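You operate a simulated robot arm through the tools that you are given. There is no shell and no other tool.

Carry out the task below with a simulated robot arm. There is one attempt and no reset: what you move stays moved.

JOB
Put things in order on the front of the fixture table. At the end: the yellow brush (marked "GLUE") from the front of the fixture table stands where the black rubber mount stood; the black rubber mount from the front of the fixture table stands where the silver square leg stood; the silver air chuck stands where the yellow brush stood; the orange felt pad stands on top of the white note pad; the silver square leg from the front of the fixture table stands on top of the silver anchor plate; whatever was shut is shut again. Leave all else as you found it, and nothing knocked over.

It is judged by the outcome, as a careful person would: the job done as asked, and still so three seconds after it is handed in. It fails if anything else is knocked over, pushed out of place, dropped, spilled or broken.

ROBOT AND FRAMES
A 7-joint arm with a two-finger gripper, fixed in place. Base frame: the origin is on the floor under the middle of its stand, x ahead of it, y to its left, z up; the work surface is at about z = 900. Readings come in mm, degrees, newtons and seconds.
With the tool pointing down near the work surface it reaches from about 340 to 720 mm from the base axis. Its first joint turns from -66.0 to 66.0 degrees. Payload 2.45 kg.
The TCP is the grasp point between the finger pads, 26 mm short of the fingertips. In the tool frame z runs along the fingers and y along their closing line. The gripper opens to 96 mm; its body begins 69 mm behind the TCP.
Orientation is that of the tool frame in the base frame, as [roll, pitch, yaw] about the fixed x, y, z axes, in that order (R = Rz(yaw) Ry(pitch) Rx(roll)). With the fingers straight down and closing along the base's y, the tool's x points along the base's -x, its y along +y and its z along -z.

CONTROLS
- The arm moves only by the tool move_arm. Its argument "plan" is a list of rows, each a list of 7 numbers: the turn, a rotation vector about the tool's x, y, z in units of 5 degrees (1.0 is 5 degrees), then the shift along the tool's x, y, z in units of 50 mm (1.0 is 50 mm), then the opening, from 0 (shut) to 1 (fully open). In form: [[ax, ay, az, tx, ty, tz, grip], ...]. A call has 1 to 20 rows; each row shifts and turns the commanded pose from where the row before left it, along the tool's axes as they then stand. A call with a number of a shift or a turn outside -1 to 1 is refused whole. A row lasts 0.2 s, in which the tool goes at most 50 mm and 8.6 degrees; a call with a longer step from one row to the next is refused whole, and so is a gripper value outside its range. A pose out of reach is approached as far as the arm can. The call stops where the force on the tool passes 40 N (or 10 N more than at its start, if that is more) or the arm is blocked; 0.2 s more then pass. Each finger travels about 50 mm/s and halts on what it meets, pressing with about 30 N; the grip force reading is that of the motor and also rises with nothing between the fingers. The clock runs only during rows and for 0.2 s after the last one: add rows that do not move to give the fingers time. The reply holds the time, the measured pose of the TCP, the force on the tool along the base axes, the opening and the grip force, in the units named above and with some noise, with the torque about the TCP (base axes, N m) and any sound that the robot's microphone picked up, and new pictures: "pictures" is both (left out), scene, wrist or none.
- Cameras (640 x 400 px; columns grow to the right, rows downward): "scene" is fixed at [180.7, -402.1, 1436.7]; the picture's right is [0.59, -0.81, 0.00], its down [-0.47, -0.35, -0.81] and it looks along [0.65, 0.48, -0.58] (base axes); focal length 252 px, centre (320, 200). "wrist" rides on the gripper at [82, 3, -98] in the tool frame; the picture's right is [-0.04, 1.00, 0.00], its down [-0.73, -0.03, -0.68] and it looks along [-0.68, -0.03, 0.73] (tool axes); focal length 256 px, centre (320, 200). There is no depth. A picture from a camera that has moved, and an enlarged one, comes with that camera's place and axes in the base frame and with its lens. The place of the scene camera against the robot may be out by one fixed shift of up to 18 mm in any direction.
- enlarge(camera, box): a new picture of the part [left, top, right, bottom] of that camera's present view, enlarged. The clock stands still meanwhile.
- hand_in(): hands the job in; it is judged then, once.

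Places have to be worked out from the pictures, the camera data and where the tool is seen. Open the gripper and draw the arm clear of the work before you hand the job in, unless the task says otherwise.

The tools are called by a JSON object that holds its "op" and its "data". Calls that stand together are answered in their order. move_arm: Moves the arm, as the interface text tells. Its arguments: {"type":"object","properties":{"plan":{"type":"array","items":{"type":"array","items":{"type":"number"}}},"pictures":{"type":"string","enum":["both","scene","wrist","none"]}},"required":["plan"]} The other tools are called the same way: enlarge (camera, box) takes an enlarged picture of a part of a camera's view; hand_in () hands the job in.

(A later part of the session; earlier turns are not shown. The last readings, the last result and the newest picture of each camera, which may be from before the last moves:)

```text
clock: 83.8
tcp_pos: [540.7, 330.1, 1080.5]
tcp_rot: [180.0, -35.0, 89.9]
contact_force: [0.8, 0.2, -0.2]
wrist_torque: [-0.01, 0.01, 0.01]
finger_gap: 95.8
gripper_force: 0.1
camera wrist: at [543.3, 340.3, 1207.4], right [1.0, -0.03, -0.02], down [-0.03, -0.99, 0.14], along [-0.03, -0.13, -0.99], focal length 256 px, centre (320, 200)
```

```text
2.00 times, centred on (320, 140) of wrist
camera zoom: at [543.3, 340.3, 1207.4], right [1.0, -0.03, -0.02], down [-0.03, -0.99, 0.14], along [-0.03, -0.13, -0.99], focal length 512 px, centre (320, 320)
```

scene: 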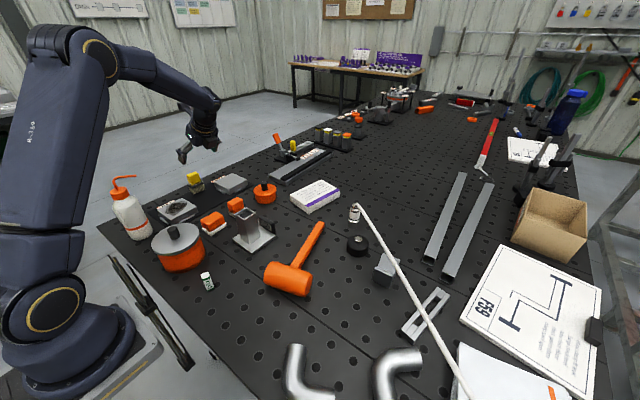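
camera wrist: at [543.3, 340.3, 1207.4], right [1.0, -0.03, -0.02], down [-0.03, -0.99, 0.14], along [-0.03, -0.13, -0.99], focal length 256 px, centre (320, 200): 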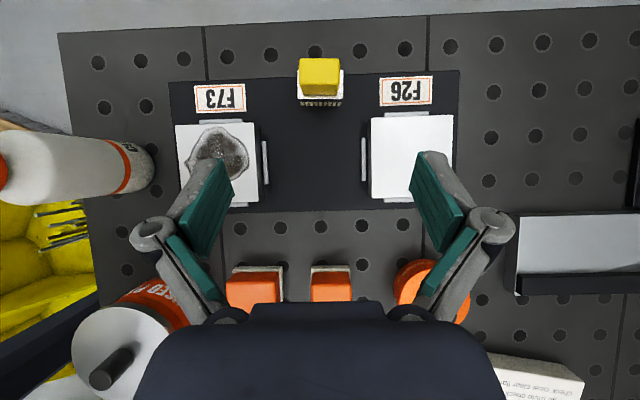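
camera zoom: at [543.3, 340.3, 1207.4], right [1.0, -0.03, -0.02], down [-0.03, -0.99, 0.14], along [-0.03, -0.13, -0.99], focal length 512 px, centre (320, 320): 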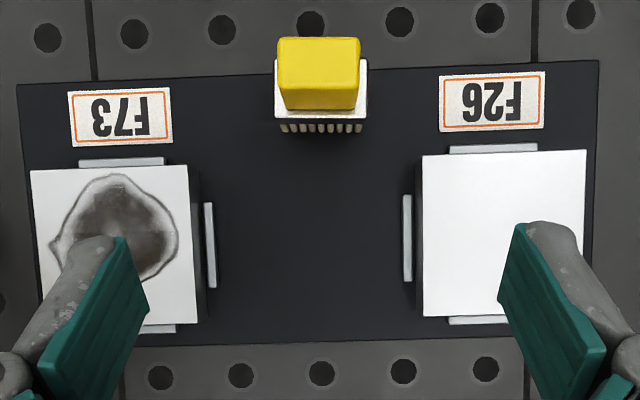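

The brush is axis-aligned. Its handle is about 35×18 mm, centred ≈ (538.6,422), with its top at z ≈ 970. I'll approach along the tool axis with the fingers straddling its ±x sides, stopping short to check.

{"op": "move_arm", "data": {"plan": [[0, 0, 0, 0.02, -0.007, 0.42, 0.68], [0, 0, 0, 0.02, -0.007, 0.42, 0.68], [0, 0, 0, 0.02, -0.007, 0.42, 0.68], [0, 0, 0, 0.02, -0.007, 0.42, 0.68], [0, 0, 0, 0.02, -0.007, 0.42, 0.68], [0, 0, 0, 0, 0, 0, 0.68]], "pictures": "both"}}

```text
clock: 85.2
tcp_pos: [537.7, 392.1, 994.4]
tcp_rot: [-179.9, -35.0, 90.0]
contact_force: [0.0, 0.5, -0.4]
wrist_torque: [0.0, -0.01, -0.01]
finger_gap: 65.1
gripper_force: 0.0
camera wrist: at [541.1, 403.1, 1122.4], right [1.0, -0.03, -0.02], down [-0.03, -0.99, 0.14], along [-0.03, -0.13, -0.99], focal length 256 px, centre (320, 200)
```

scene: 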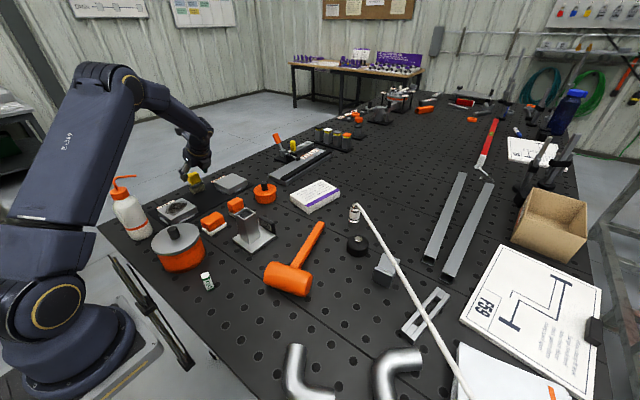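
wrist: 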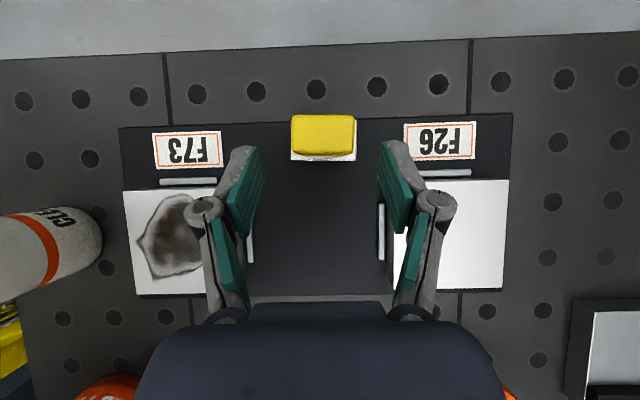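

Nearly centred; making the final approach onto the handle.

{"op": "move_arm", "data": {"plan": [[0, 0, 0, 0.036, 0.011, 0.297, 0.68], [0, 0, 0, 0.036, 0.011, 0.297, 0.68], [0, 0, 0, 0.036, 0.011, 0.297, 0.68], [0, 0, 0, 0, 0, 0, 0.68]], "pictures": "wrist"}}

```text
clock: 86.2
tcp_pos: [539.6, 424.1, 962.5]
tcp_rot: [180.0, -35.1, 90.0]
contact_force: [0.1, 0.2, -0.2]
wrist_torque: [-0.01, 0.0, 0.01]
finger_gap: 65.0
gripper_force: 0.1
camera wrist: at [543.1, 434.7, 1089.5], right [1.0, -0.03, -0.02], down [-0.03, -0.99, 0.14], along [-0.03, -0.13, -0.99], focal length 256 px, centre (320, 200)
```

wrist: 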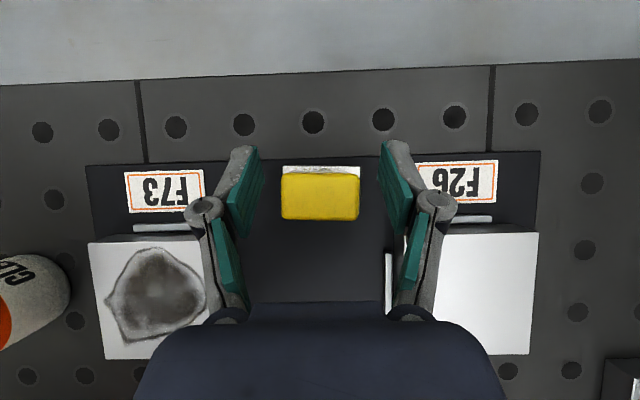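

Handle centred between the pads. Closing.

{"op": "move_arm", "data": {"plan": [[0, 0, 0, 0, 0, 0, 0.28], [0, 0, 0, 0, 0, 0, 0.28], [0, 0, 0, 0, 0, 0, 0.28], [0, 0, 0, 0, 0, 0, 0.28]], "pictures": "wrist"}}

```text
clock: 87.2
tcp_pos: [540.9, 423.3, 963.5]
tcp_rot: [180.0, -35.0, 90.0]
contact_force: [0.8, -0.6, 1.2]
wrist_torque: [0.0, -0.02, -0.05]
finger_gap: 47.5
gripper_force: 30.1
camera wrist: at [543.1, 434.6, 1089.6], right [1.0, -0.03, -0.02], down [-0.03, -0.99, 0.14], along [-0.03, -0.13, -0.99], focal length 256 px, centre (320, 200)
```

wrist: 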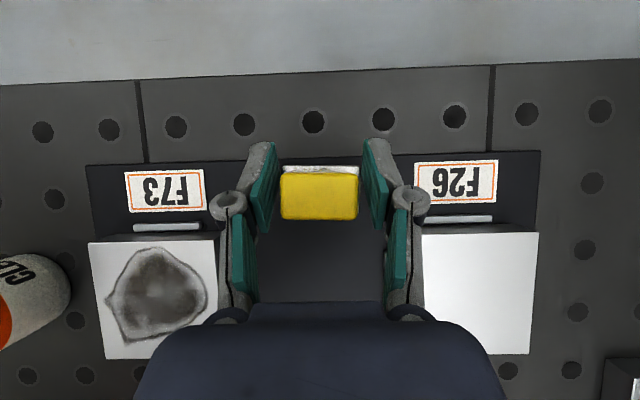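

The gap of 47.5 mm shows the fingertips pinched the ferrule plate rather than the handle. I'll reopen, rise 11 mm and grip the handle itself.

{"op": "move_arm", "data": {"plan": [[0, 0, 0, 0, 0, 0, 0.68], [0, 0, 0, 0, 0, 0, 0.68], [0, 0, 0, 0, 0, 0, 0.68], [0, 0, 0, 0.1, 0, -0.197, 0.68], [0, 0, 0, 0, 0, 0, 0.68], [0, 0, 0, 0, 0, 0, 0.28], [0, 0, 0, 0, 0, 0, 0.28], [0, 0, 0, 0, 0, 0, 0.28], [0, 0, 0, 0, 0, 0, 0.28], [0, 0, 0, 0, 0, 0, 0.28]], "pictures": "both"}}

```text
clock: 89.4
tcp_pos: [540.5, 420.8, 973.1]
tcp_rot: [179.9, -35.1, 89.9]
contact_force: [-0.4, -0.4, 1.9]
wrist_torque: [-0.05, -0.01, -0.01]
finger_gap: 35.2
gripper_force: 30.1
camera wrist: at [543.7, 432.5, 1100.8], right [1.0, -0.03, -0.02], down [-0.03, -0.99, 0.14], along [-0.03, -0.13, -0.99], focal length 256 px, centre (320, 200)
```

scene: 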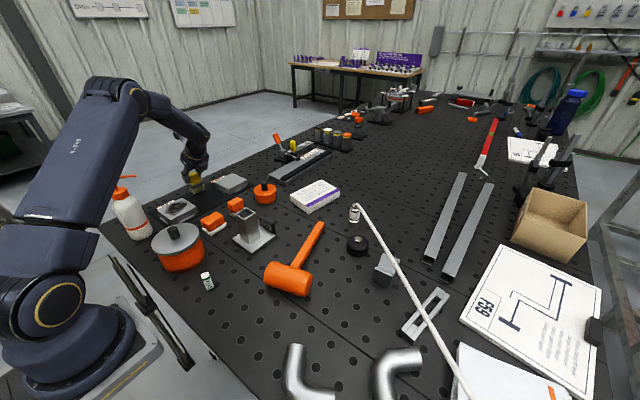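
wrist: 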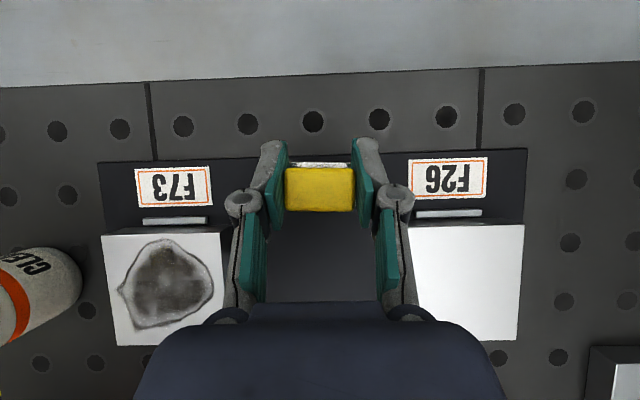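

Now gripping the handle (35 mm). Lifting gently.

{"op": "move_arm", "data": {"plan": [[0, 0, 0, 0.08, 0, -0.115, 0.28], [0, 0, 0, 0.19, 0, -0.27, 0.28], [0, 0, 0, 0.25, 0, -0.36, 0.28], [0, 0, 0, 0.25, 0, -0.36, 0.28], [0, 0, 0, 0, 0, 0, 0.28]], "pictures": "both"}}

```text
clock: 90.6
tcp_pos: [541.4, 422.5, 1041.0]
tcp_rot: [179.9, -35.0, 90.0]
contact_force: [0.1, 0.1, -0.3]
wrist_torque: [-0.01, 0.0, 0.0]
finger_gap: 35.3
gripper_force: 30.1
camera wrist: at [543.7, 433.4, 1168.6], right [1.0, -0.03, -0.02], down [-0.03, -0.99, 0.14], along [-0.03, -0.13, -0.99], focal length 256 px, centre (320, 200)
```

scene: 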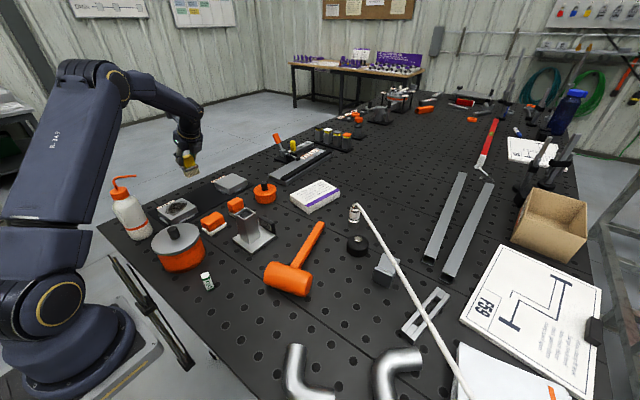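
wrist: 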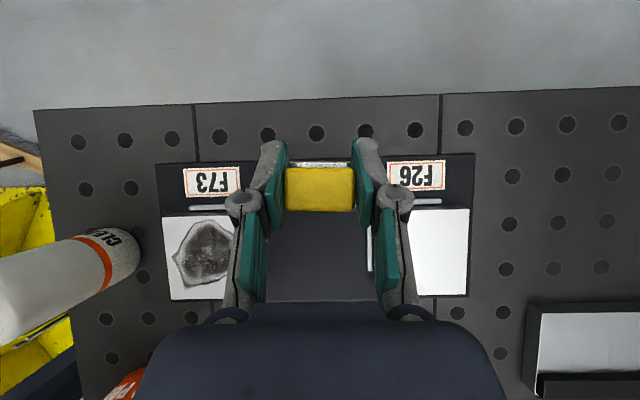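

The brush is held steady. I'll carry it inward, up and across to the right side of the table at height.

{"op": "move_arm", "data": {"plan": [[0, 0, 0, -0.356, -0.1775, -0.46, 0.28], [0, 0, 0, -0.356, -0.1775, -0.46, 0.28], [0, 0, 0, -0.356, -0.1775, -0.46, 0.28], [0, 0, 0, -0.356, -0.1775, -0.46, 0.28], [0, 0, 0, -0.356, -0.1775, -0.46, 0.28], [0, 0, 0, -0.356, -0.1775, -0.46, 0.28], [0, 0, 0, -0.356, -0.1775, -0.46, 0.28], [0, 0, 0, -0.356, -0.1775, -0.46, 0.28], [0, 0, 0, -0.521, 0, -0.365, 0.28], [0, 0, 0, -0.521, 0, -0.365, 0.28], [0, 0, 0, -0.521, 0, -0.365, 0.28], [0, 0, 0, -0.521, 0, -0.365, 0.28], [0, 0, 0, -0.521, 0, -0.365, 0.28], [0, 0, 0, -0.521, 0, -0.365, 0.28], [0, 0, 0, -0.521, 0, -0.365, 0.28], [0, 0, 0, -0.521, 0, -0.365, 0.28], [0, 0, 0, -0.521, 0, -0.365, 0.28], [0, 0, 0, -0.521, 0, -0.365, 0.28], [0, 0, 0, -0.521, 0, -0.365, 0.28], [0, 0, 0, 0, 0, 0, 0.28]], "pictures": "both"}}

```text
clock: 94.8
tcp_pos: [468.2, -152.0, 1109.6]
tcp_rot: [-180.0, -35.0, 89.9]
contact_force: [0.0, 0.3, -1.5]
wrist_torque: [0.0, 0.03, 0.01]
finger_gap: 34.9
gripper_force: 29.7
camera wrist: at [472.0, -140.2, 1236.7], right [1.0, -0.03, -0.02], down [-0.03, -0.99, 0.14], along [-0.03, -0.13, -0.99], focal length 256 px, centre (320, 200)
```

scene: 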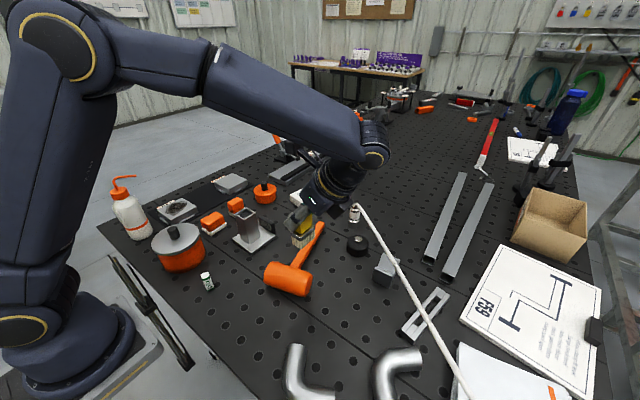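
wrist: 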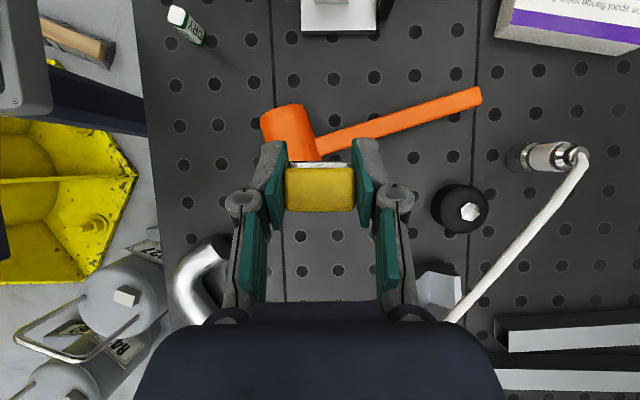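

Rotating the held brush 90° about the vertical (to yaw 0), so the gripper leans toward the robot and away from the hose.

{"op": "move_arm", "data": {"plan": [[-0.5736, 0, 0.8192, 0, 0, 0, 0.28], [-0.5736, 0, 0.8192, 0, 0, 0, 0.28], [-0.5736, 0, 0.8192, 0, 0, 0, 0.28], [-0.5736, 0, 0.8192, 0, 0, 0, 0.28], [-0.5736, 0, 0.8192, 0, 0, 0, 0.28], [-0.5736, 0, 0.8192, 0, 0, 0, 0.28], [-0.5736, 0, 0.8192, 0, 0, 0, 0.28], [-0.5736, 0, 0.8192, 0, 0, 0, 0.28], [-0.5736, 0, 0.8192, 0, 0, 0, 0.28], [-0.5736, 0, 0.8192, 0, 0, 0, 0.28], [-0.5736, 0, 0.8192, 0, 0, 0, 0.28], [-0.5736, 0, 0.8192, 0, 0, 0, 0.28], [-0.5736, 0, 0.8192, 0, 0, 0, 0.28], [-0.5736, 0, 0.8192, 0, 0, 0, 0.28], [-0.5736, 0, 0.8192, 0, 0, 0, 0.28], [-0.5736, 0, 0.8192, 0, 0, 0, 0.28], [-0.5736, 0, 0.8192, 0, 0, 0, 0.28], [-0.5736, 0, 0.8192, 0, 0, 0, 0.28], [0, 0, 0, 0, 0, 0, 0.28]], "pictures": "both"}}

```text
clock: 98.8
tcp_pos: [468.9, -150.6, 1108.8]
tcp_rot: [-180.0, -35.1, -0.1]
contact_force: [0.5, -0.7, -1.0]
wrist_torque: [0.0, -0.02, -0.03]
finger_gap: 34.9
gripper_force: 30.2
camera wrist: at [479.0, -153.2, 1236.7], right [-0.04, -1.0, -0.02], down [-0.99, 0.03, 0.14], along [-0.14, 0.03, -0.99], focal length 256 px, centre (320, 200)
```

scene: 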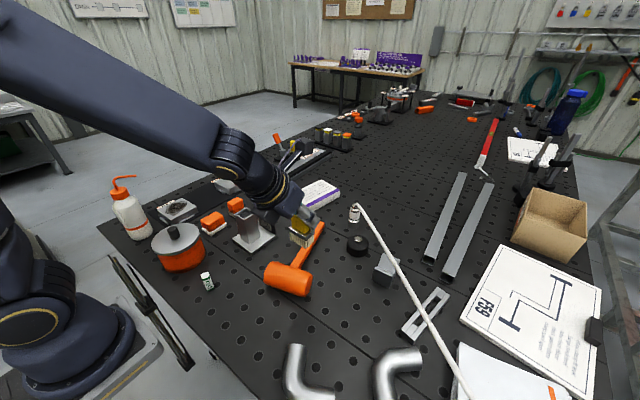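
wrist: 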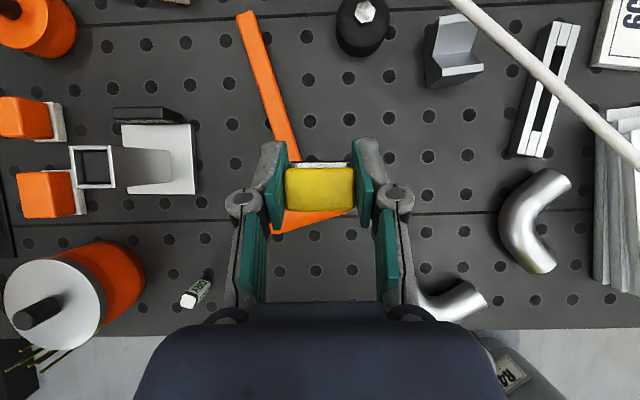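

Everything is clear. Moving over the mount's old spot at (480.2,−259.6) and descending to about 15 mm above the table.

{"op": "move_arm", "data": {"plan": [[0, 0, 0, 0.046, 0.545, 0.0325, 0.28], [0, 0, 0, 0.046, 0.545, 0.0325, 0.28], [0, 0, 0, 0.046, 0.545, 0.0325, 0.28], [0, 0, 0, 0.046, 0.545, 0.0325, 0.28], [0, 0, 0, -0.284, 0, 0.406, 0.28], [0, 0, 0, -0.284, 0, 0.406, 0.28], [0, 0, 0, -0.284, 0, 0.406, 0.28], [0, 0, 0, -0.284, 0, 0.406, 0.28], [0, 0, 0, -0.284, 0, 0.406, 0.28], [0, 0, 0, 0, 0, 0, 0.28]], "pictures": "both"}}

```text
clock: 101.0
tcp_pos: [478.6, -260.0, 985.6]
tcp_rot: [-180.0, -35.0, -0.1]
contact_force: [0.2, -0.2, 0.1]
wrist_torque: [-0.01, 0.01, 0.01]
finger_gap: 34.8
gripper_force: 30.1
camera wrist: at [488.9, -263.7, 1113.2], right [-0.03, -1.0, -0.02], down [-0.99, 0.03, 0.14], along [-0.14, 0.03, -0.99], focal length 256 px, centre (320, 200)
```

scene: 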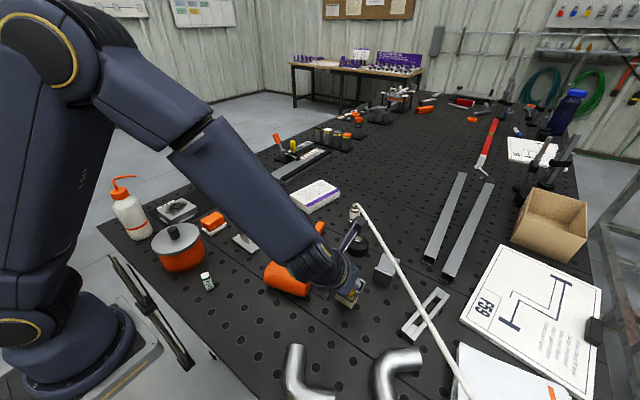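
wrist: 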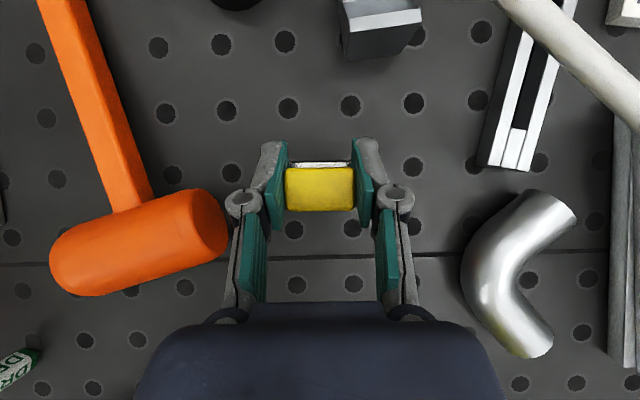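

{"op": "move_arm", "data": {"plan": [[0, 0, 0, -0.059, 0, 0.105, 0.28], [0, 0, 0, -0.059, 0, 0.105, 0.28], [0, 0, 0, 0, 0, 0, 0.28]], "pictures": "none"}}

{"op": "move_arm", "data": {"plan": [[0, 0, 0, -0.0172, 0, 0.0246, 0.28], [0, 0, 0, 0, 0, 0, 0.28]], "pictures": "none"}}

```text
clock: 101.8
tcp_pos: [481.7, -260.2, 972.7]
tcp_rot: [-179.9, -35.0, -0.1]
contact_force: [0.3, 0.0, -0.2]
wrist_torque: [-0.03, 0.01, 0.0]
finger_gap: 35.0
gripper_force: 30.0
```

```text
clock: 102.4
tcp_pos: [479.8, -260.7, 971.7]
tcp_rot: [-179.9, -35.0, 0.0]
contact_force: [-0.7, 0.1, -1.0]
wrist_torque: [-0.01, -0.01, -0.01]
finger_gap: 35.5
gripper_force: 30.2
```

The TCP is at z ≈ 971.7 with no contact yet. Continuing in 1 mm steps.

{"op": "move_arm", "data": {"plan": [[0, 0, 0, -0.0138, 0, 0.0197, 0.28], [0, 0, 0, 0, 0, 0, 0.28]], "pictures": "none"}}

{"op": "move_arm", "data": {"plan": [[0, 0, 0, -0.0115, 0, 0.0164, 0.28], [0, 0, 0, 0, 0, 0, 0.28]], "pictures": "none"}}

```text
clock: 103.0
tcp_pos: [482.0, -259.9, 971.1]
tcp_rot: [180.0, -35.0, 0.0]
contact_force: [0.5, 0.2, -0.7]
wrist_torque: [0.01, -0.01, 0.01]
finger_gap: 34.9
gripper_force: 30.1
```

```text
clock: 103.6
tcp_pos: [480.8, -259.7, 970.7]
tcp_rot: [179.9, -34.9, -0.1]
contact_force: [0.2, 0.3, 0.0]
wrist_torque: [-0.01, 0.03, 0.02]
finger_gap: 35.1
gripper_force: 29.9
```

{"op": "move_arm", "data": {"plan": [[0, 0, 0, -0.0115, 0, 0.0164, 0.28], [0, 0, 0, 0, 0, 0, 0.28]], "pictures": "none"}}

{"op": "move_arm", "data": {"plan": [[0, 0, 0, -0.0092, 0, 0.0131, 0.28], [0, 0, 0, 0, 0, 0, 0.28]], "pictures": "wrist"}}

```text
clock: 104.2
tcp_pos: [481.5, -258.8, 969.4]
tcp_rot: [180.0, -35.0, -0.1]
contact_force: [-1.1, 1.1, 3.7]
wrist_torque: [-0.03, 0.03, 0.0]
finger_gap: 35.2
gripper_force: 30.6
```

```text
clock: 104.8
tcp_pos: [481.9, -260.1, 969.0]
tcp_rot: [179.9, -35.2, -0.1]
contact_force: [-5.6, 3.2, 22.1]
wrist_torque: [0.1, 0.38, -0.03]
finger_gap: 34.9
gripper_force: 30.6
camera wrist: at [491.3, -262.2, 1096.6], right [-0.03, -1.0, -0.02], down [-0.99, 0.03, 0.13], along [-0.13, 0.03, -0.99], focal length 256 px, centre (320, 200)
```

wrist: 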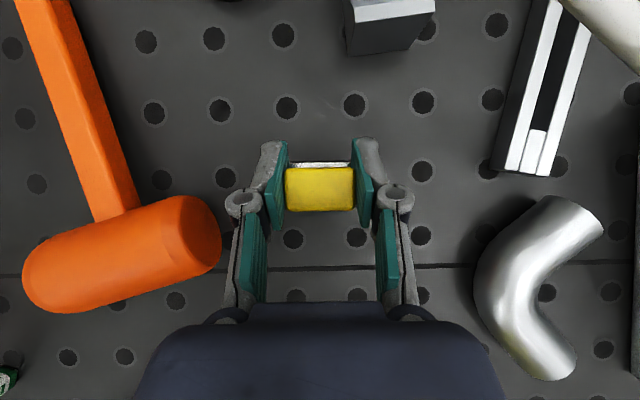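

Seated (22 N). Easing up slightly and opening.

{"op": "move_arm", "data": {"plan": [[0, 0, 0, 0.0092, 0, -0.0131, 0.28], [0, 0, 0, 0, 0, 0, 0.5], [0, 0, 0, 0, 0, 0, 0.52], [0, 0, 0, 0, 0, 0, 0.52]], "pictures": "both"}}

```text
clock: 105.8
tcp_pos: [480.0, -259.6, 968.2]
tcp_rot: [-180.0, -35.0, -0.1]
contact_force: [-0.1, 0.0, -0.2]
wrist_torque: [0.03, -0.02, -0.05]
finger_gap: 49.8
gripper_force: 0.0
camera wrist: at [490.7, -262.2, 1096.1], right [-0.03, -1.0, -0.02], down [-0.99, 0.03, 0.14], along [-0.14, 0.03, -0.99], focal length 256 px, centre (320, 200)
```

scene: 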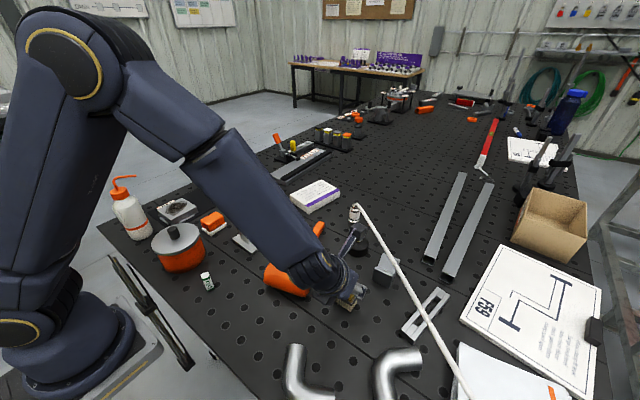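
wrist: 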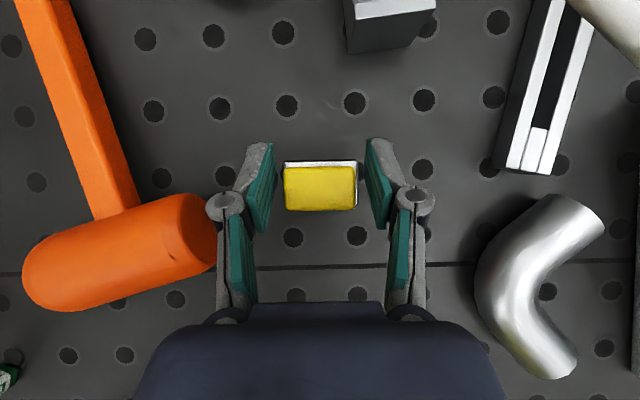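

The brush stands at the mount's old spot. Retreating straight up.

{"op": "move_arm", "data": {"plan": [[0, 0, 0, 0.14, 0, -0.2, 0.52], [0, 0, 0, 0.287, 0, -0.41, 0.52], [0, 0, 0, 0.287, 0, -0.41, 0.52], [0, 0, 0, 0.287, 0, -0.41, 0.52], [0, 0, 0, 0.287, 0, -0.41, 0.52], [0, 0, 0, 0, 0, 0, 0.52]], "pictures": "both"}}

```text
clock: 107.2
tcp_pos: [479.3, -259.5, 1081.3]
tcp_rot: [-180.0, -35.0, -0.1]
contact_force: [0.0, 0.4, -0.5]
wrist_torque: [0.01, 0.0, -0.01]
finger_gap: 50.1
gripper_force: 0.0
camera wrist: at [490.3, -262.0, 1208.9], right [-0.03, -1.0, -0.02], down [-0.99, 0.03, 0.14], along [-0.14, 0.03, -0.99], focal length 256 px, centre (320, 200)
```

scene: 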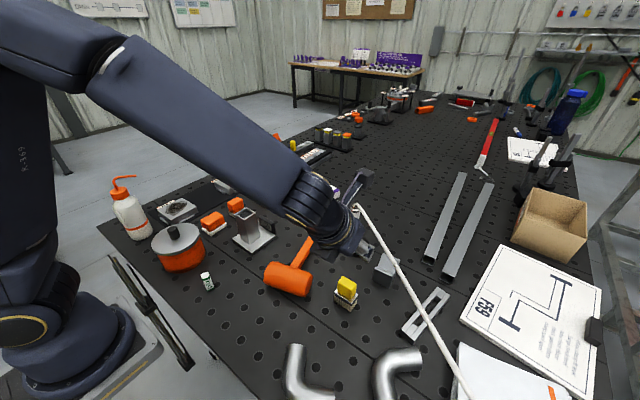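
wrist: 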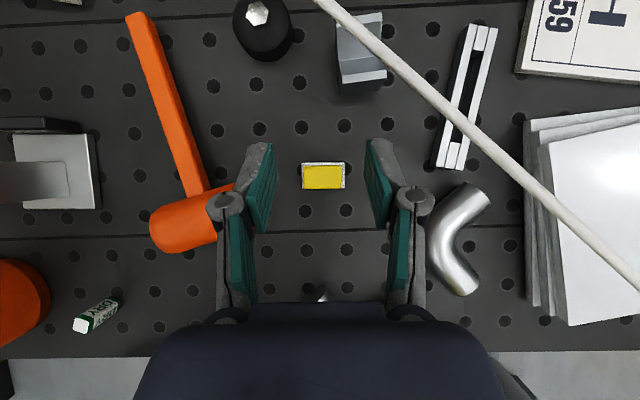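

The brush stands well. Now for the felt pad: I'll fly back left, rotating to yaw 90°, to inspect the two orange blocks from close up.

{"op": "move_arm", "data": {"plan": [[0, 0, 0, 0.031, -0.533, -0.096, 0.8], [0, 0, 0, 0.031, -0.533, -0.096, 0.8], [0, 0, 0, 0.031, -0.533, -0.096, 0.8], [0, 0, 0, 0.031, -0.533, -0.096, 0.8], [0, 0, 0, 0.031, -0.533, -0.096, 0.8], [0, 0, 0, 0.031, -0.533, -0.096, 0.8], [0.5736, 0, -0.8192, 0, 0, 0, 0.8], [0.5736, 0, -0.8192, 0, 0, 0, 0.8], [0.5736, 0, -0.8192, 0, 0, 0, 0.8], [0.5736, 0, -0.8192, 0, 0, 0, 0.8], [0.5736, 0, -0.8192, 0, 0, 0, 0.8], [0.5736, 0, -0.8192, 0, 0, 0, 0.8], [0.5736, 0, -0.8192, 0, 0, 0, 0.8], [0.5736, 0, -0.8192, 0, 0, 0, 0.8], [0.5736, 0, -0.8192, 0, 0, 0, 0.8], [0.5736, 0, -0.8192, 0, 0, 0, 0.8], [0.5736, 0, -0.8192, 0, 0, 0, 0.8], [0.5736, 0, -0.8192, 0, 0, 0, 0.8], [0.5736, 0, -0.8192, 0, 0, 0, 0.8], [0.5736, 0, -0.8192, 0, 0, 0, 0.8]], "pictures": "none"}}

{"op": "move_arm", "data": {"plan": [[0.5736, 0, -0.8192, 0, 0, 0, 0.8], [0.5736, 0, -0.8192, 0, 0, 0, 0.8], [0.5736, 0, -0.8192, 0, 0, 0, 0.8], [0.5736, 0, -0.8192, 0, 0, 0, 0.8], [0, 0, 0, 0, 0, 0, 0.8]], "pictures": "both"}}

```text
clock: 111.4
tcp_pos: [472.3, -99.2, 1109.7]
tcp_rot: [179.9, -34.9, 70.1]
contact_force: [0.5, 0.1, 0.3]
wrist_torque: [-0.01, 0.03, 0.01]
finger_gap: 77.1
gripper_force: 0.0
```

```text
clock: 112.6
tcp_pos: [472.6, -98.0, 1110.2]
tcp_rot: [180.0, -35.1, 90.1]
contact_force: [-0.2, 0.0, -1.3]
wrist_torque: [-0.02, 0.01, 0.01]
finger_gap: 77.1
gripper_force: 0.0
camera wrist: at [475.2, -88.4, 1237.7], right [1.0, -0.03, -0.02], down [-0.03, -0.99, 0.14], along [-0.03, -0.13, -0.99], focal length 256 px, centre (320, 200)
```

scene: 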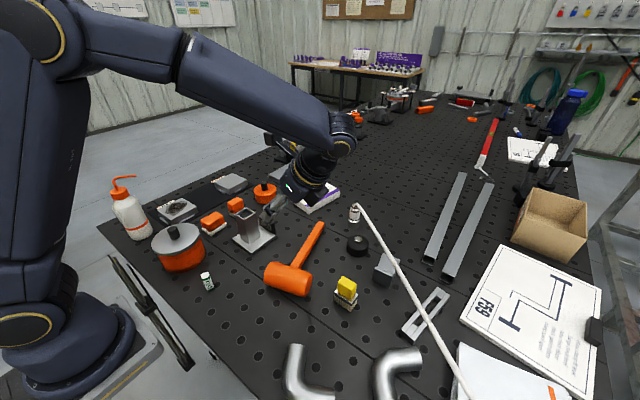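
wrist: 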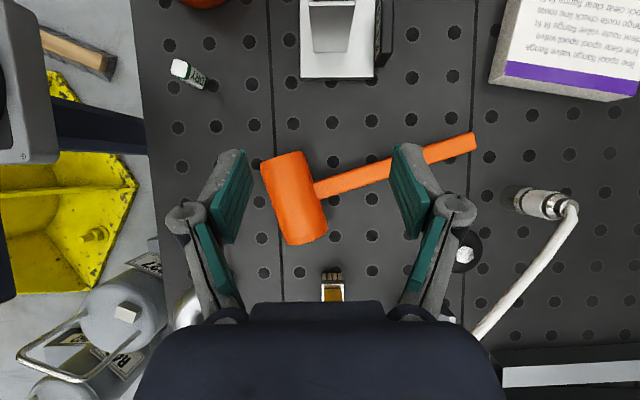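

{"op": "move_arm", "data": {"plan": [[0, 0, 0, 0.451, 0.079, 0.316, 0.8], [0, 0, 0, 0.451, 0.079, 0.316, 0.8], [0, 0, 0, 0.451, 0.079, 0.316, 0.8], [0, 0, 0, 0.451, 0.079, 0.316, 0.8], [0, 0, 0, 0.451, 0.079, 0.316, 0.8], [0, 0, 0, 0.451, 0.079, 0.316, 0.8], [0, 0, 0, 0.451, 0.079, 0.316, 0.8], [0, 0, 0, 0.451, 0.079, 0.316, 0.8], [0, 0, 0, 0.451, 0.079, 0.316, 0.8], [0, 0, 0, -0.268, 0, 0.382, 0.8], [0, 0, 0, -0.268, 0, 0.382, 0.8], [0, 0, 0, -0.268, 0, 0.382, 0.8], [0, 0, 0, 0, 0, 0, 0.8]], "pictures": "both"}}

```text
clock: 115.4
tcp_pos: [508.8, 149.3, 1040.3]
tcp_rot: [180.0, -35.0, 90.1]
contact_force: [0.3, 0.5, -0.9]
wrist_torque: [0.04, -0.01, -0.01]
finger_gap: 76.9
gripper_force: 0.1
camera wrist: at [512.6, 160.2, 1167.6], right [1.0, -0.03, -0.02], down [-0.03, -0.99, 0.14], along [-0.03, -0.13, -0.99], focal length 256 px, centre (320, 200)
```

scene: 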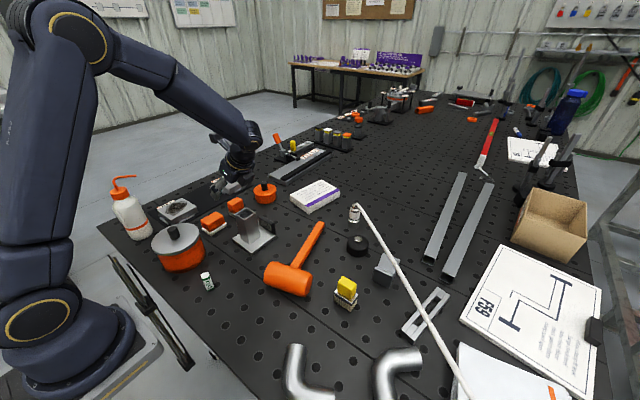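
wrist: 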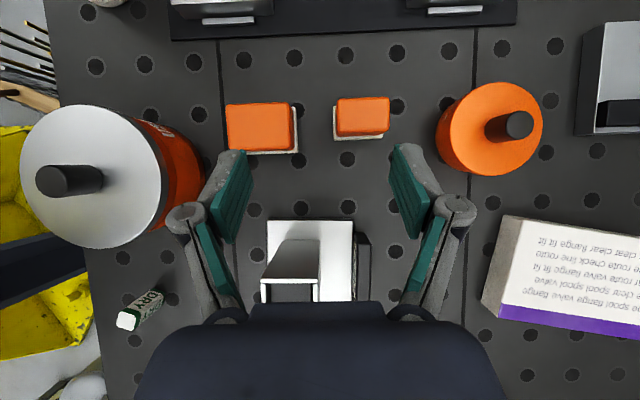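

{"op": "enlarge", "data": {"camera": "wrist", "box": [220, 90, 400, 175]}}

{"op": "enlarge", "data": {"camera": "wrist", "box": [270, 130, 310, 160]}}

{"op": "enlarge", "data": {"camera": "wrist", "box": [325, 118, 365, 148]}}

```text
3.56 times, centred on (310, 132) of wrist
camera zoom: at [512.6, 160.2, 1167.6], right [1.0, -0.03, -0.02], down [-0.03, -0.99, 0.14], along [-0.03, -0.13, -0.99], focal length 910 px, centre (356, 440)
```

zoom: 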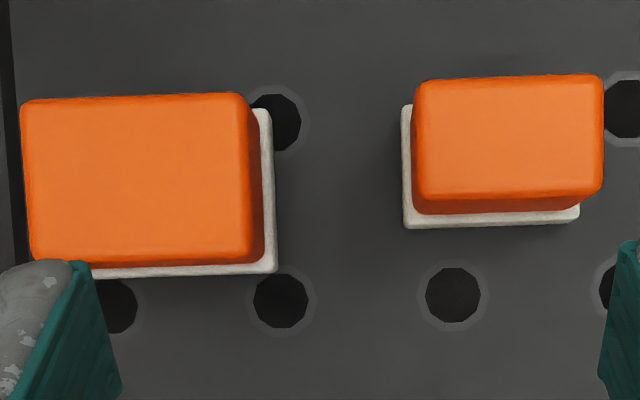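

```text
13.33 times, centred on (290, 145) of wrist
camera zoom: at [512.6, 160.2, 1167.6], right [1.0, -0.03, -0.02], down [-0.03, -0.99, 0.14], along [-0.03, -0.13, -0.99], focal length 3413 px, centre (720, 933)
```

zoom: 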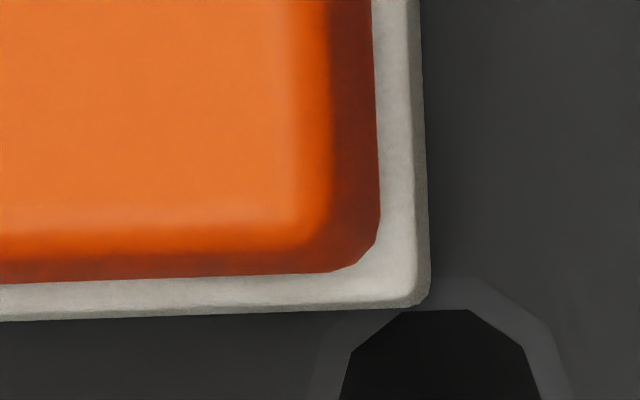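

```text
13.33 times, centred on (345, 133) of wrist
camera zoom: at [512.6, 160.2, 1167.6], right [1.0, -0.03, -0.02], down [-0.03, -0.99, 0.14], along [-0.03, -0.13, -0.99], focal length 3413 px, centre (-13, 1093)
```

zoom: 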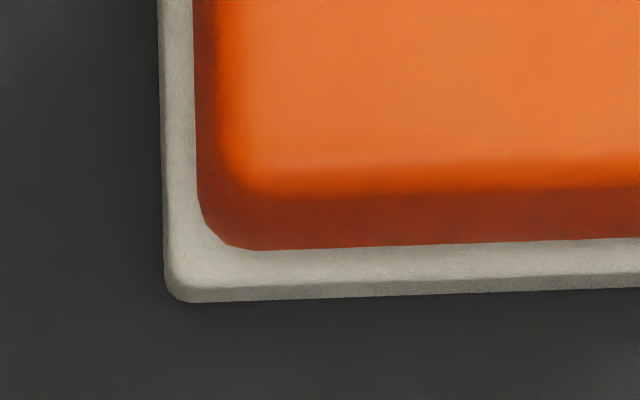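

Both bases are felt-textured. The far block beside the MARKING BLUE tin has the natural wool-grey felt base, while the nearer one sits with the cleaner and used-pads pot, so I judge the far one to be the felt pad. It is centred ≈ (544.7,200.2), with a handle of about 43×27 mm, top z ≈ 948. Moving to standoff.

{"op": "move_arm", "data": {"plan": [[0, 0, 0, -0.094, 0.239, 0.326, 0.64], [0, 0, 0, -0.094, 0.239, 0.326, 0.64], [0, 0, 0, -0.094, 0.239, 0.326, 0.64], [0, 0, 0, 0, 0, 0, 0.64]], "pictures": "both"}}

```text
clock: 116.4
tcp_pos: [545.8, 167.5, 992.8]
tcp_rot: [179.9, -34.9, 89.9]
contact_force: [0.0, 0.1, -0.2]
wrist_torque: [0.02, -0.02, -0.04]
finger_gap: 61.5
gripper_force: 0.0
camera wrist: at [547.5, 177.0, 1119.7], right [1.0, -0.03, -0.02], down [-0.03, -0.99, 0.14], along [-0.03, -0.13, -0.99], focal length 256 px, centre (320, 200)
```

scene: 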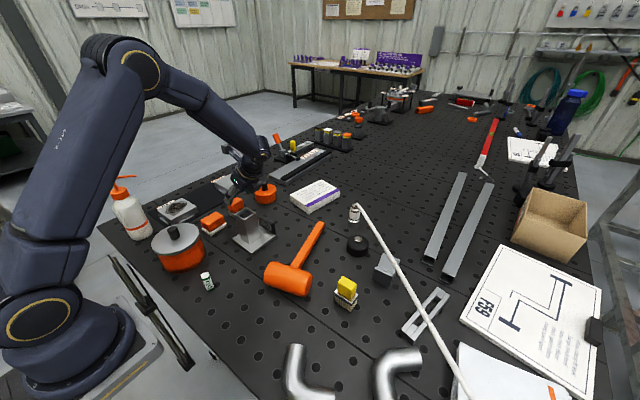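
wrist: 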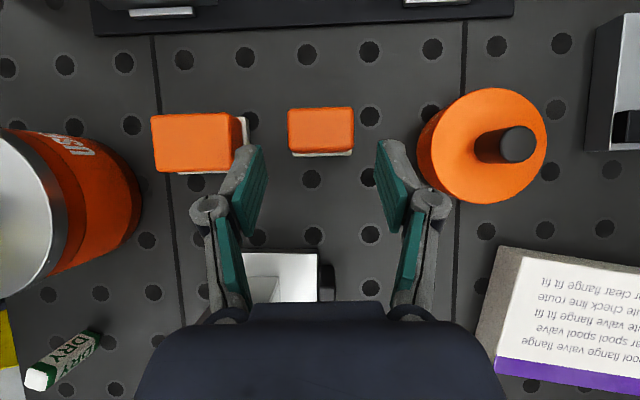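

{"op": "move_arm", "data": {"plan": [[0, 0, 0, -0.01, -0.0055, 0.297, 0.64], [0, 0, 0, -0.01, -0.0055, 0.297, 0.64], [0, 0, 0, -0.01, -0.0055, 0.297, 0.64], [0, 0, 0, -0.01, -0.0055, 0.297, 0.64], [0, 0, 0, 0, 0, 0, 0.64]], "pictures": "wrist"}}

```text
clock: 117.6
tcp_pos: [542.9, 198.5, 941.7]
tcp_rot: [180.0, -35.0, 90.0]
contact_force: [-0.8, -0.2, -0.2]
wrist_torque: [0.01, 0.02, 0.02]
finger_gap: 61.4
gripper_force: 0.1
camera wrist: at [546.2, 209.2, 1069.5], right [1.0, -0.03, -0.02], down [-0.03, -0.99, 0.14], along [-0.03, -0.13, -0.99], focal length 256 px, centre (320, 200)
```

wrist: 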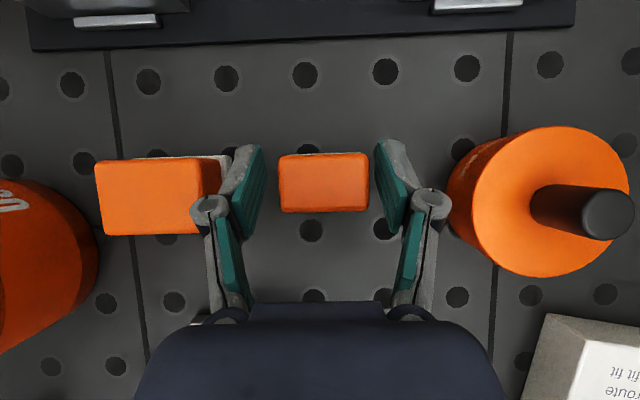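

Centred on the felt pad's handle. Closing.

{"op": "move_arm", "data": {"plan": [[0, 0, 0, 0, 0, 0, 0.36], [0, 0, 0, 0, 0, 0, 0.36], [0, 0, 0, 0, 0, 0, 0.36], [0, 0, 0, 0, 0, 0, 0.36]], "pictures": "wrist"}}

```text
clock: 118.6
tcp_pos: [543.0, 198.2, 942.8]
tcp_rot: [180.0, -35.0, 90.0]
contact_force: [0.8, 0.2, 0.7]
wrist_torque: [0.01, 0.01, 0.03]
finger_gap: 43.0
gripper_force: 29.5
camera wrist: at [546.2, 209.0, 1069.7], right [1.0, -0.03, -0.02], down [-0.03, -0.99, 0.14], along [-0.03, -0.13, -0.99], focal length 256 px, centre (320, 200)
```

wrist: 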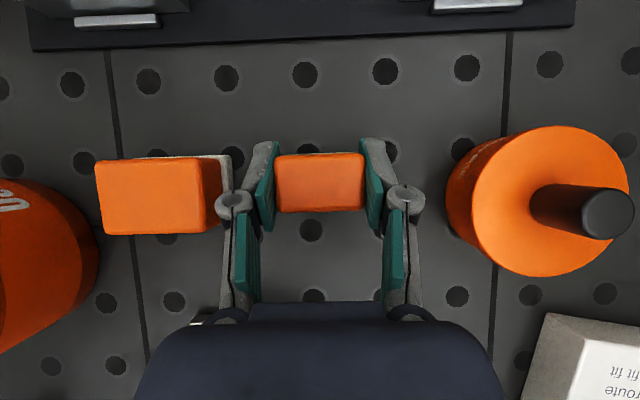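

Gripped (43 mm). Lifting straight up.

{"op": "move_arm", "data": {"plan": [[0, 0, 0, 0.1, 0, -0.143, 0.36], [0, 0, 0, 0.298, 0, -0.426, 0.36], [0, 0, 0, 0.298, 0, -0.426, 0.36], [0, 0, 0, 0.298, 0, -0.426, 0.36], [0, 0, 0, 0.298, 0, -0.426, 0.36], [0, 0, 0, 0.298, 0, -0.426, 0.36], [0, 0, 0, 0, 0, 0, 0.36]], "pictures": "both"}}

```text
clock: 120.2
tcp_pos: [545.2, 197.3, 1080.4]
tcp_rot: [180.0, -35.1, 90.0]
contact_force: [0.9, 0.0, -0.6]
wrist_torque: [-0.03, -0.03, 0.0]
finger_gap: 43.2
gripper_force: 29.3
camera wrist: at [547.9, 208.6, 1207.7], right [1.0, -0.03, -0.02], down [-0.03, -0.99, 0.14], along [-0.03, -0.13, -0.99], focal length 256 px, centre (320, 200)
```

scene: 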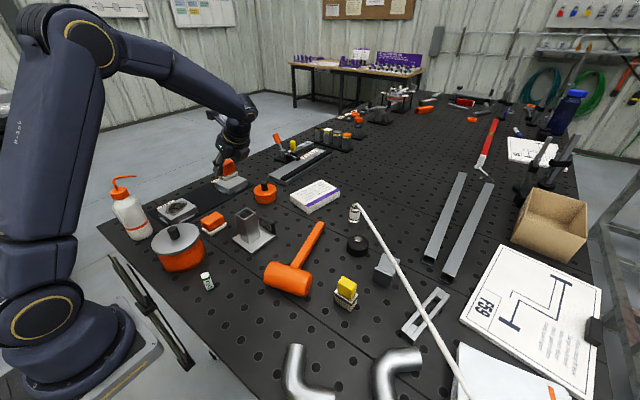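
wrist: 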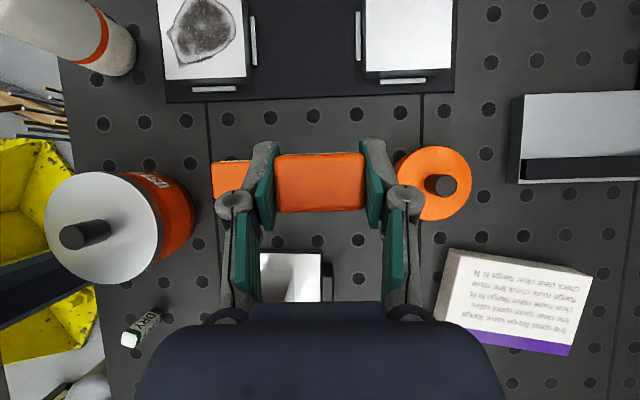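

Held firmly. Before placing, I'll tilt the pad to let the scene camera see its underside as a check on which pad this is.

{"op": "move_arm", "data": {"plan": [[0, -1, 0, 0, 0, 0, 0.36], [0, -1, 0, 0, 0, 0, 0.36], [0, -1, 0, 0, 0, 0, 0.36], [0, -1, 0, 0, 0, 0, 0.36], [0, -1, 0, 0, 0, 0, 0.36], [0, -1, 0, 0, 0, 0, 0.36], [0, -1, 0, 0, 0, 0, 0.36], [0, -1, 0, 0, 0, 0, 0.36], [0, -1, 0, 0, 0, 0, 0.36], [0, -1, 0, 0, 0, 0, 0.36], [0, -1, 0, 0, 0, 0, 0.36], [0, -1, 0, 0, 0, 0, 0.36], [0, -1, 0, 0, 0, 0, 0.36], [0, -1, 0, 0, 0, 0, 0.36], [0, 0, 0, 0, 0, 0, 0.36]], "pictures": "both"}}

```text
clock: 123.4
tcp_pos: [542.6, 197.5, 1080.7]
tcp_rot: [179.9, 35.2, 90.0]
contact_force: [0.9, 0.9, -0.6]
wrist_torque: [0.0, 0.0, 0.0]
finger_gap: 43.1
gripper_force: 30.2
camera wrist: at [546.0, 321.2, 1114.7], right [1.0, -0.03, 0.02], down [-0.03, -0.21, 0.98], along [-0.03, -0.98, -0.21], focal length 256 px, centre (320, 200)
```

scene: 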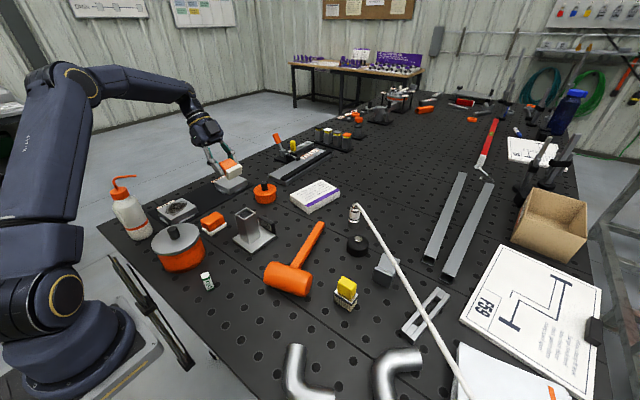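
wrist: 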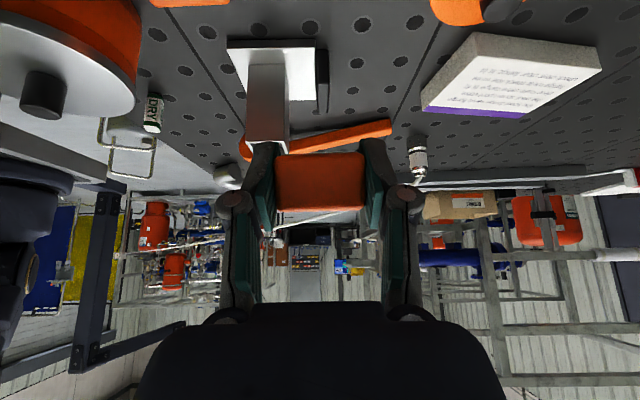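

{"op": "enlarge", "data": {"camera": "scene", "box": [205, 145, 265, 185]}}

{"op": "enlarge", "data": {"camera": "wrist", "box": [400, 0, 640, 130]}}

{"op": "enlarge", "data": {"camera": "wrist", "box": [130, 180, 500, 300]}}

```text
10.00 times, centred on (235, 165) of scene
camera zoom: at [180.7, -402.0, 1436.7], right [0.59, -0.81, 0.0], down [-0.47, -0.35, -0.81], along [0.65, 0.48, -0.58], focal length 2521 px, centre (1170, 550)
```

zoom: 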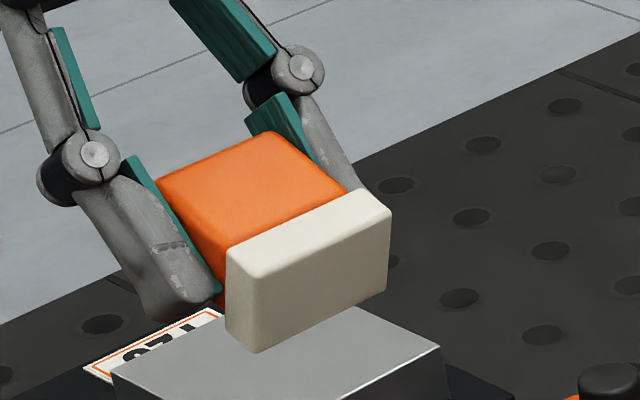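

```text
2.67 times, centred on (520, 65) of wrist
camera zoom: at [546.0, 321.2, 1114.7], right [1.0, -0.03, 0.02], down [-0.03, -0.21, 0.98], along [-0.03, -0.98, -0.21], focal length 683 px, centre (-213, 560)
```

zoom: 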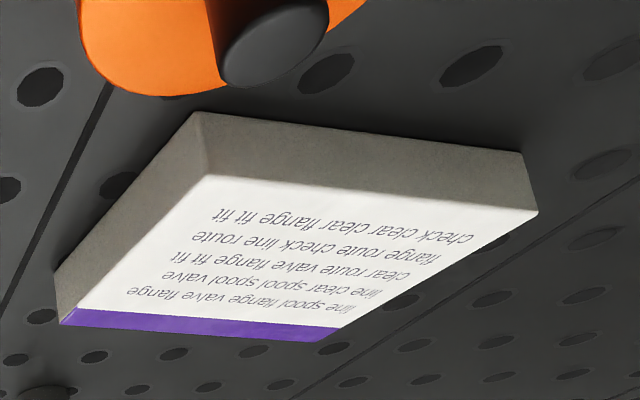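

```text
1.73 times, centred on (315, 240) of wrist
camera zoom: at [546.0, 321.2, 1114.7], right [1.0, -0.03, 0.02], down [-0.03, -0.21, 0.98], along [-0.03, -0.98, -0.21], focal length 443 px, centre (329, 131)
```

zoom: 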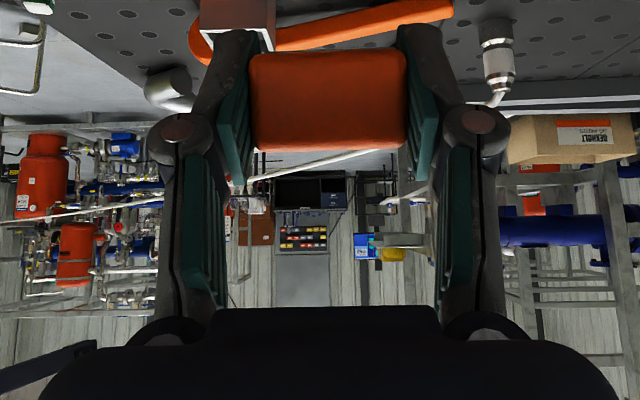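

The underside is clean cream felt, so this fits "felt pad". Rotating back upright.

{"op": "move_arm", "data": {"plan": [[0, 1, 0, 0, 0, 0, 0.36], [0, 1, 0, 0, 0, 0, 0.36], [0, 1, 0, 0, 0, 0, 0.36], [0, 1, 0, 0, 0, 0, 0.36], [0, 1, 0, 0, 0, 0, 0.36], [0, 1, 0, 0, 0, 0, 0.36], [0, 1, 0, 0, 0, 0, 0.36], [0, 1, 0, 0, 0, 0, 0.36], [0, 1, 0, 0, 0, 0, 0.36], [0, 1, 0, 0, 0, 0, 0.36], [0, 1, 0, 0, 0, 0, 0.36], [0, 1, 0, 0, 0, 0, 0.36], [0, 1, 0, 0, 0, 0, 0.36], [0, 1, 0, 0, 0, 0, 0.36], [0, 0, 0, 0, 0, 0, 0.36]], "pictures": "wrist"}}

```text
clock: 126.6
tcp_pos: [542.8, 197.1, 1081.6]
tcp_rot: [-180.0, -35.1, 90.0]
contact_force: [-0.1, 0.2, -0.7]
wrist_torque: [-0.01, 0.0, 0.02]
finger_gap: 43.2
gripper_force: 30.0
camera wrist: at [545.5, 208.4, 1208.9], right [1.0, -0.03, -0.02], down [-0.03, -0.99, 0.13], along [-0.03, -0.13, -0.99], focal length 256 px, centre (320, 200)
```

wrist: 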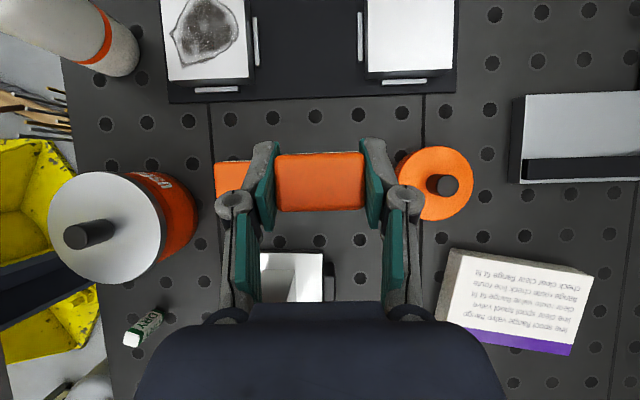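

Now carrying it toward the note pad, then turning to yaw 0 so the gripper leans toward the robot for reach.

{"op": "move_arm", "data": {"plan": [[0, 0, 0, -0.378, 0.22, -0.2925, 0.36], [0, 0, 0, -0.378, 0.22, -0.2925, 0.36], [0, 0, 0, -0.378, 0.22, -0.2925, 0.36], [0, 0, 0, -0.378, 0.22, -0.2925, 0.36], [0, 0, 0, -0.378, 0.22, -0.2925, 0.36], [0, 0, 0, -0.378, 0.22, -0.2925, 0.36], [0, 0, 0, -0.378, 0.22, -0.2925, 0.36], [0, 0, 0, 0, 0, 0, 0.36]], "pictures": "none"}}

{"op": "move_arm", "data": {"plan": [[-0.5736, 0, 0.8192, 0, 0, 0, 0.36], [-0.5736, 0, 0.8192, 0, 0, 0, 0.36], [-0.5736, 0, 0.8192, 0, 0, 0, 0.36], [-0.5736, 0, 0.8192, 0, 0, 0, 0.36], [-0.5736, 0, 0.8192, 0, 0, 0, 0.36], [-0.5736, 0, 0.8192, 0, 0, 0, 0.36], [-0.5736, 0, 0.8192, 0, 0, 0, 0.36], [-0.5736, 0, 0.8192, 0, 0, 0, 0.36], [-0.5736, 0, 0.8192, 0, 0, 0, 0.36], [-0.5736, 0, 0.8192, 0, 0, 0, 0.36], [-0.5736, 0, 0.8192, 0, 0, 0, 0.36], [-0.5736, 0, 0.8192, 0, 0, 0, 0.36], [-0.5736, 0, 0.8192, 0, 0, 0, 0.36], [-0.5736, 0, 0.8192, 0, 0, 0, 0.36], [-0.5736, 0, 0.8192, 0, 0, 0, 0.36], [-0.5736, 0, 0.8192, 0, 0, 0, 0.36], [-0.5736, 0, 0.8192, 0, 0, 0, 0.36], [-0.5736, 0, 0.8192, 0, 0, 0, 0.36], [0, 0, 0, 0, 0, 0, 0.36]], "pictures": "both"}}

```text
clock: 128.4
tcp_pos: [619.0, 30.6, 1089.0]
tcp_rot: [180.0, -35.0, 90.0]
contact_force: [-0.3, 0.2, -1.4]
wrist_torque: [0.0, 0.0, 0.04]
finger_gap: 43.0
gripper_force: 30.0
```

```text
clock: 132.4
tcp_pos: [620.1, 31.9, 1088.7]
tcp_rot: [-180.0, -35.0, -0.2]
contact_force: [0.5, -0.5, -0.7]
wrist_torque: [0.0, 0.0, 0.03]
finger_gap: 43.1
gripper_force: 29.4
camera wrist: at [630.3, 28.0, 1216.2], right [-0.04, -1.0, -0.02], down [-0.99, 0.03, 0.14], along [-0.14, 0.03, -0.99], focal length 256 px, centre (320, 200)
```

scene: 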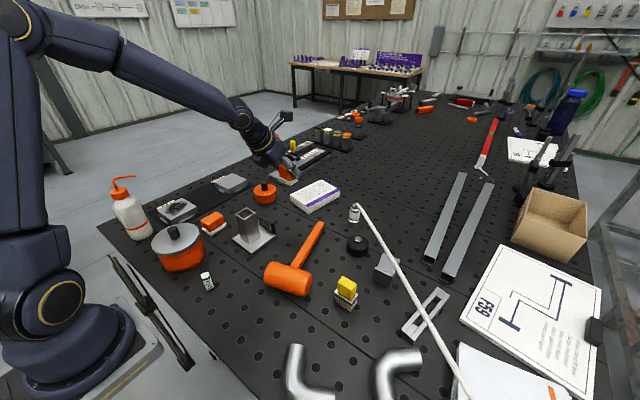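
wrist: 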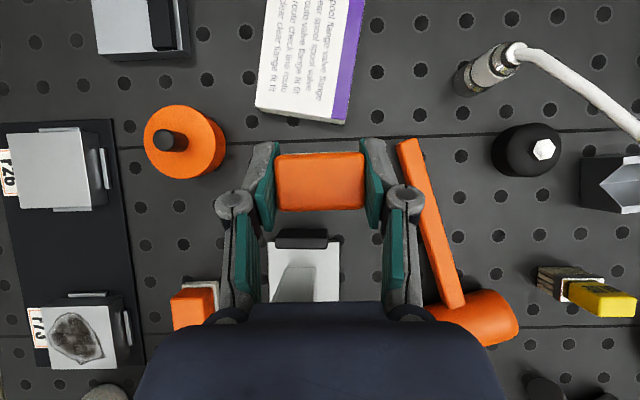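

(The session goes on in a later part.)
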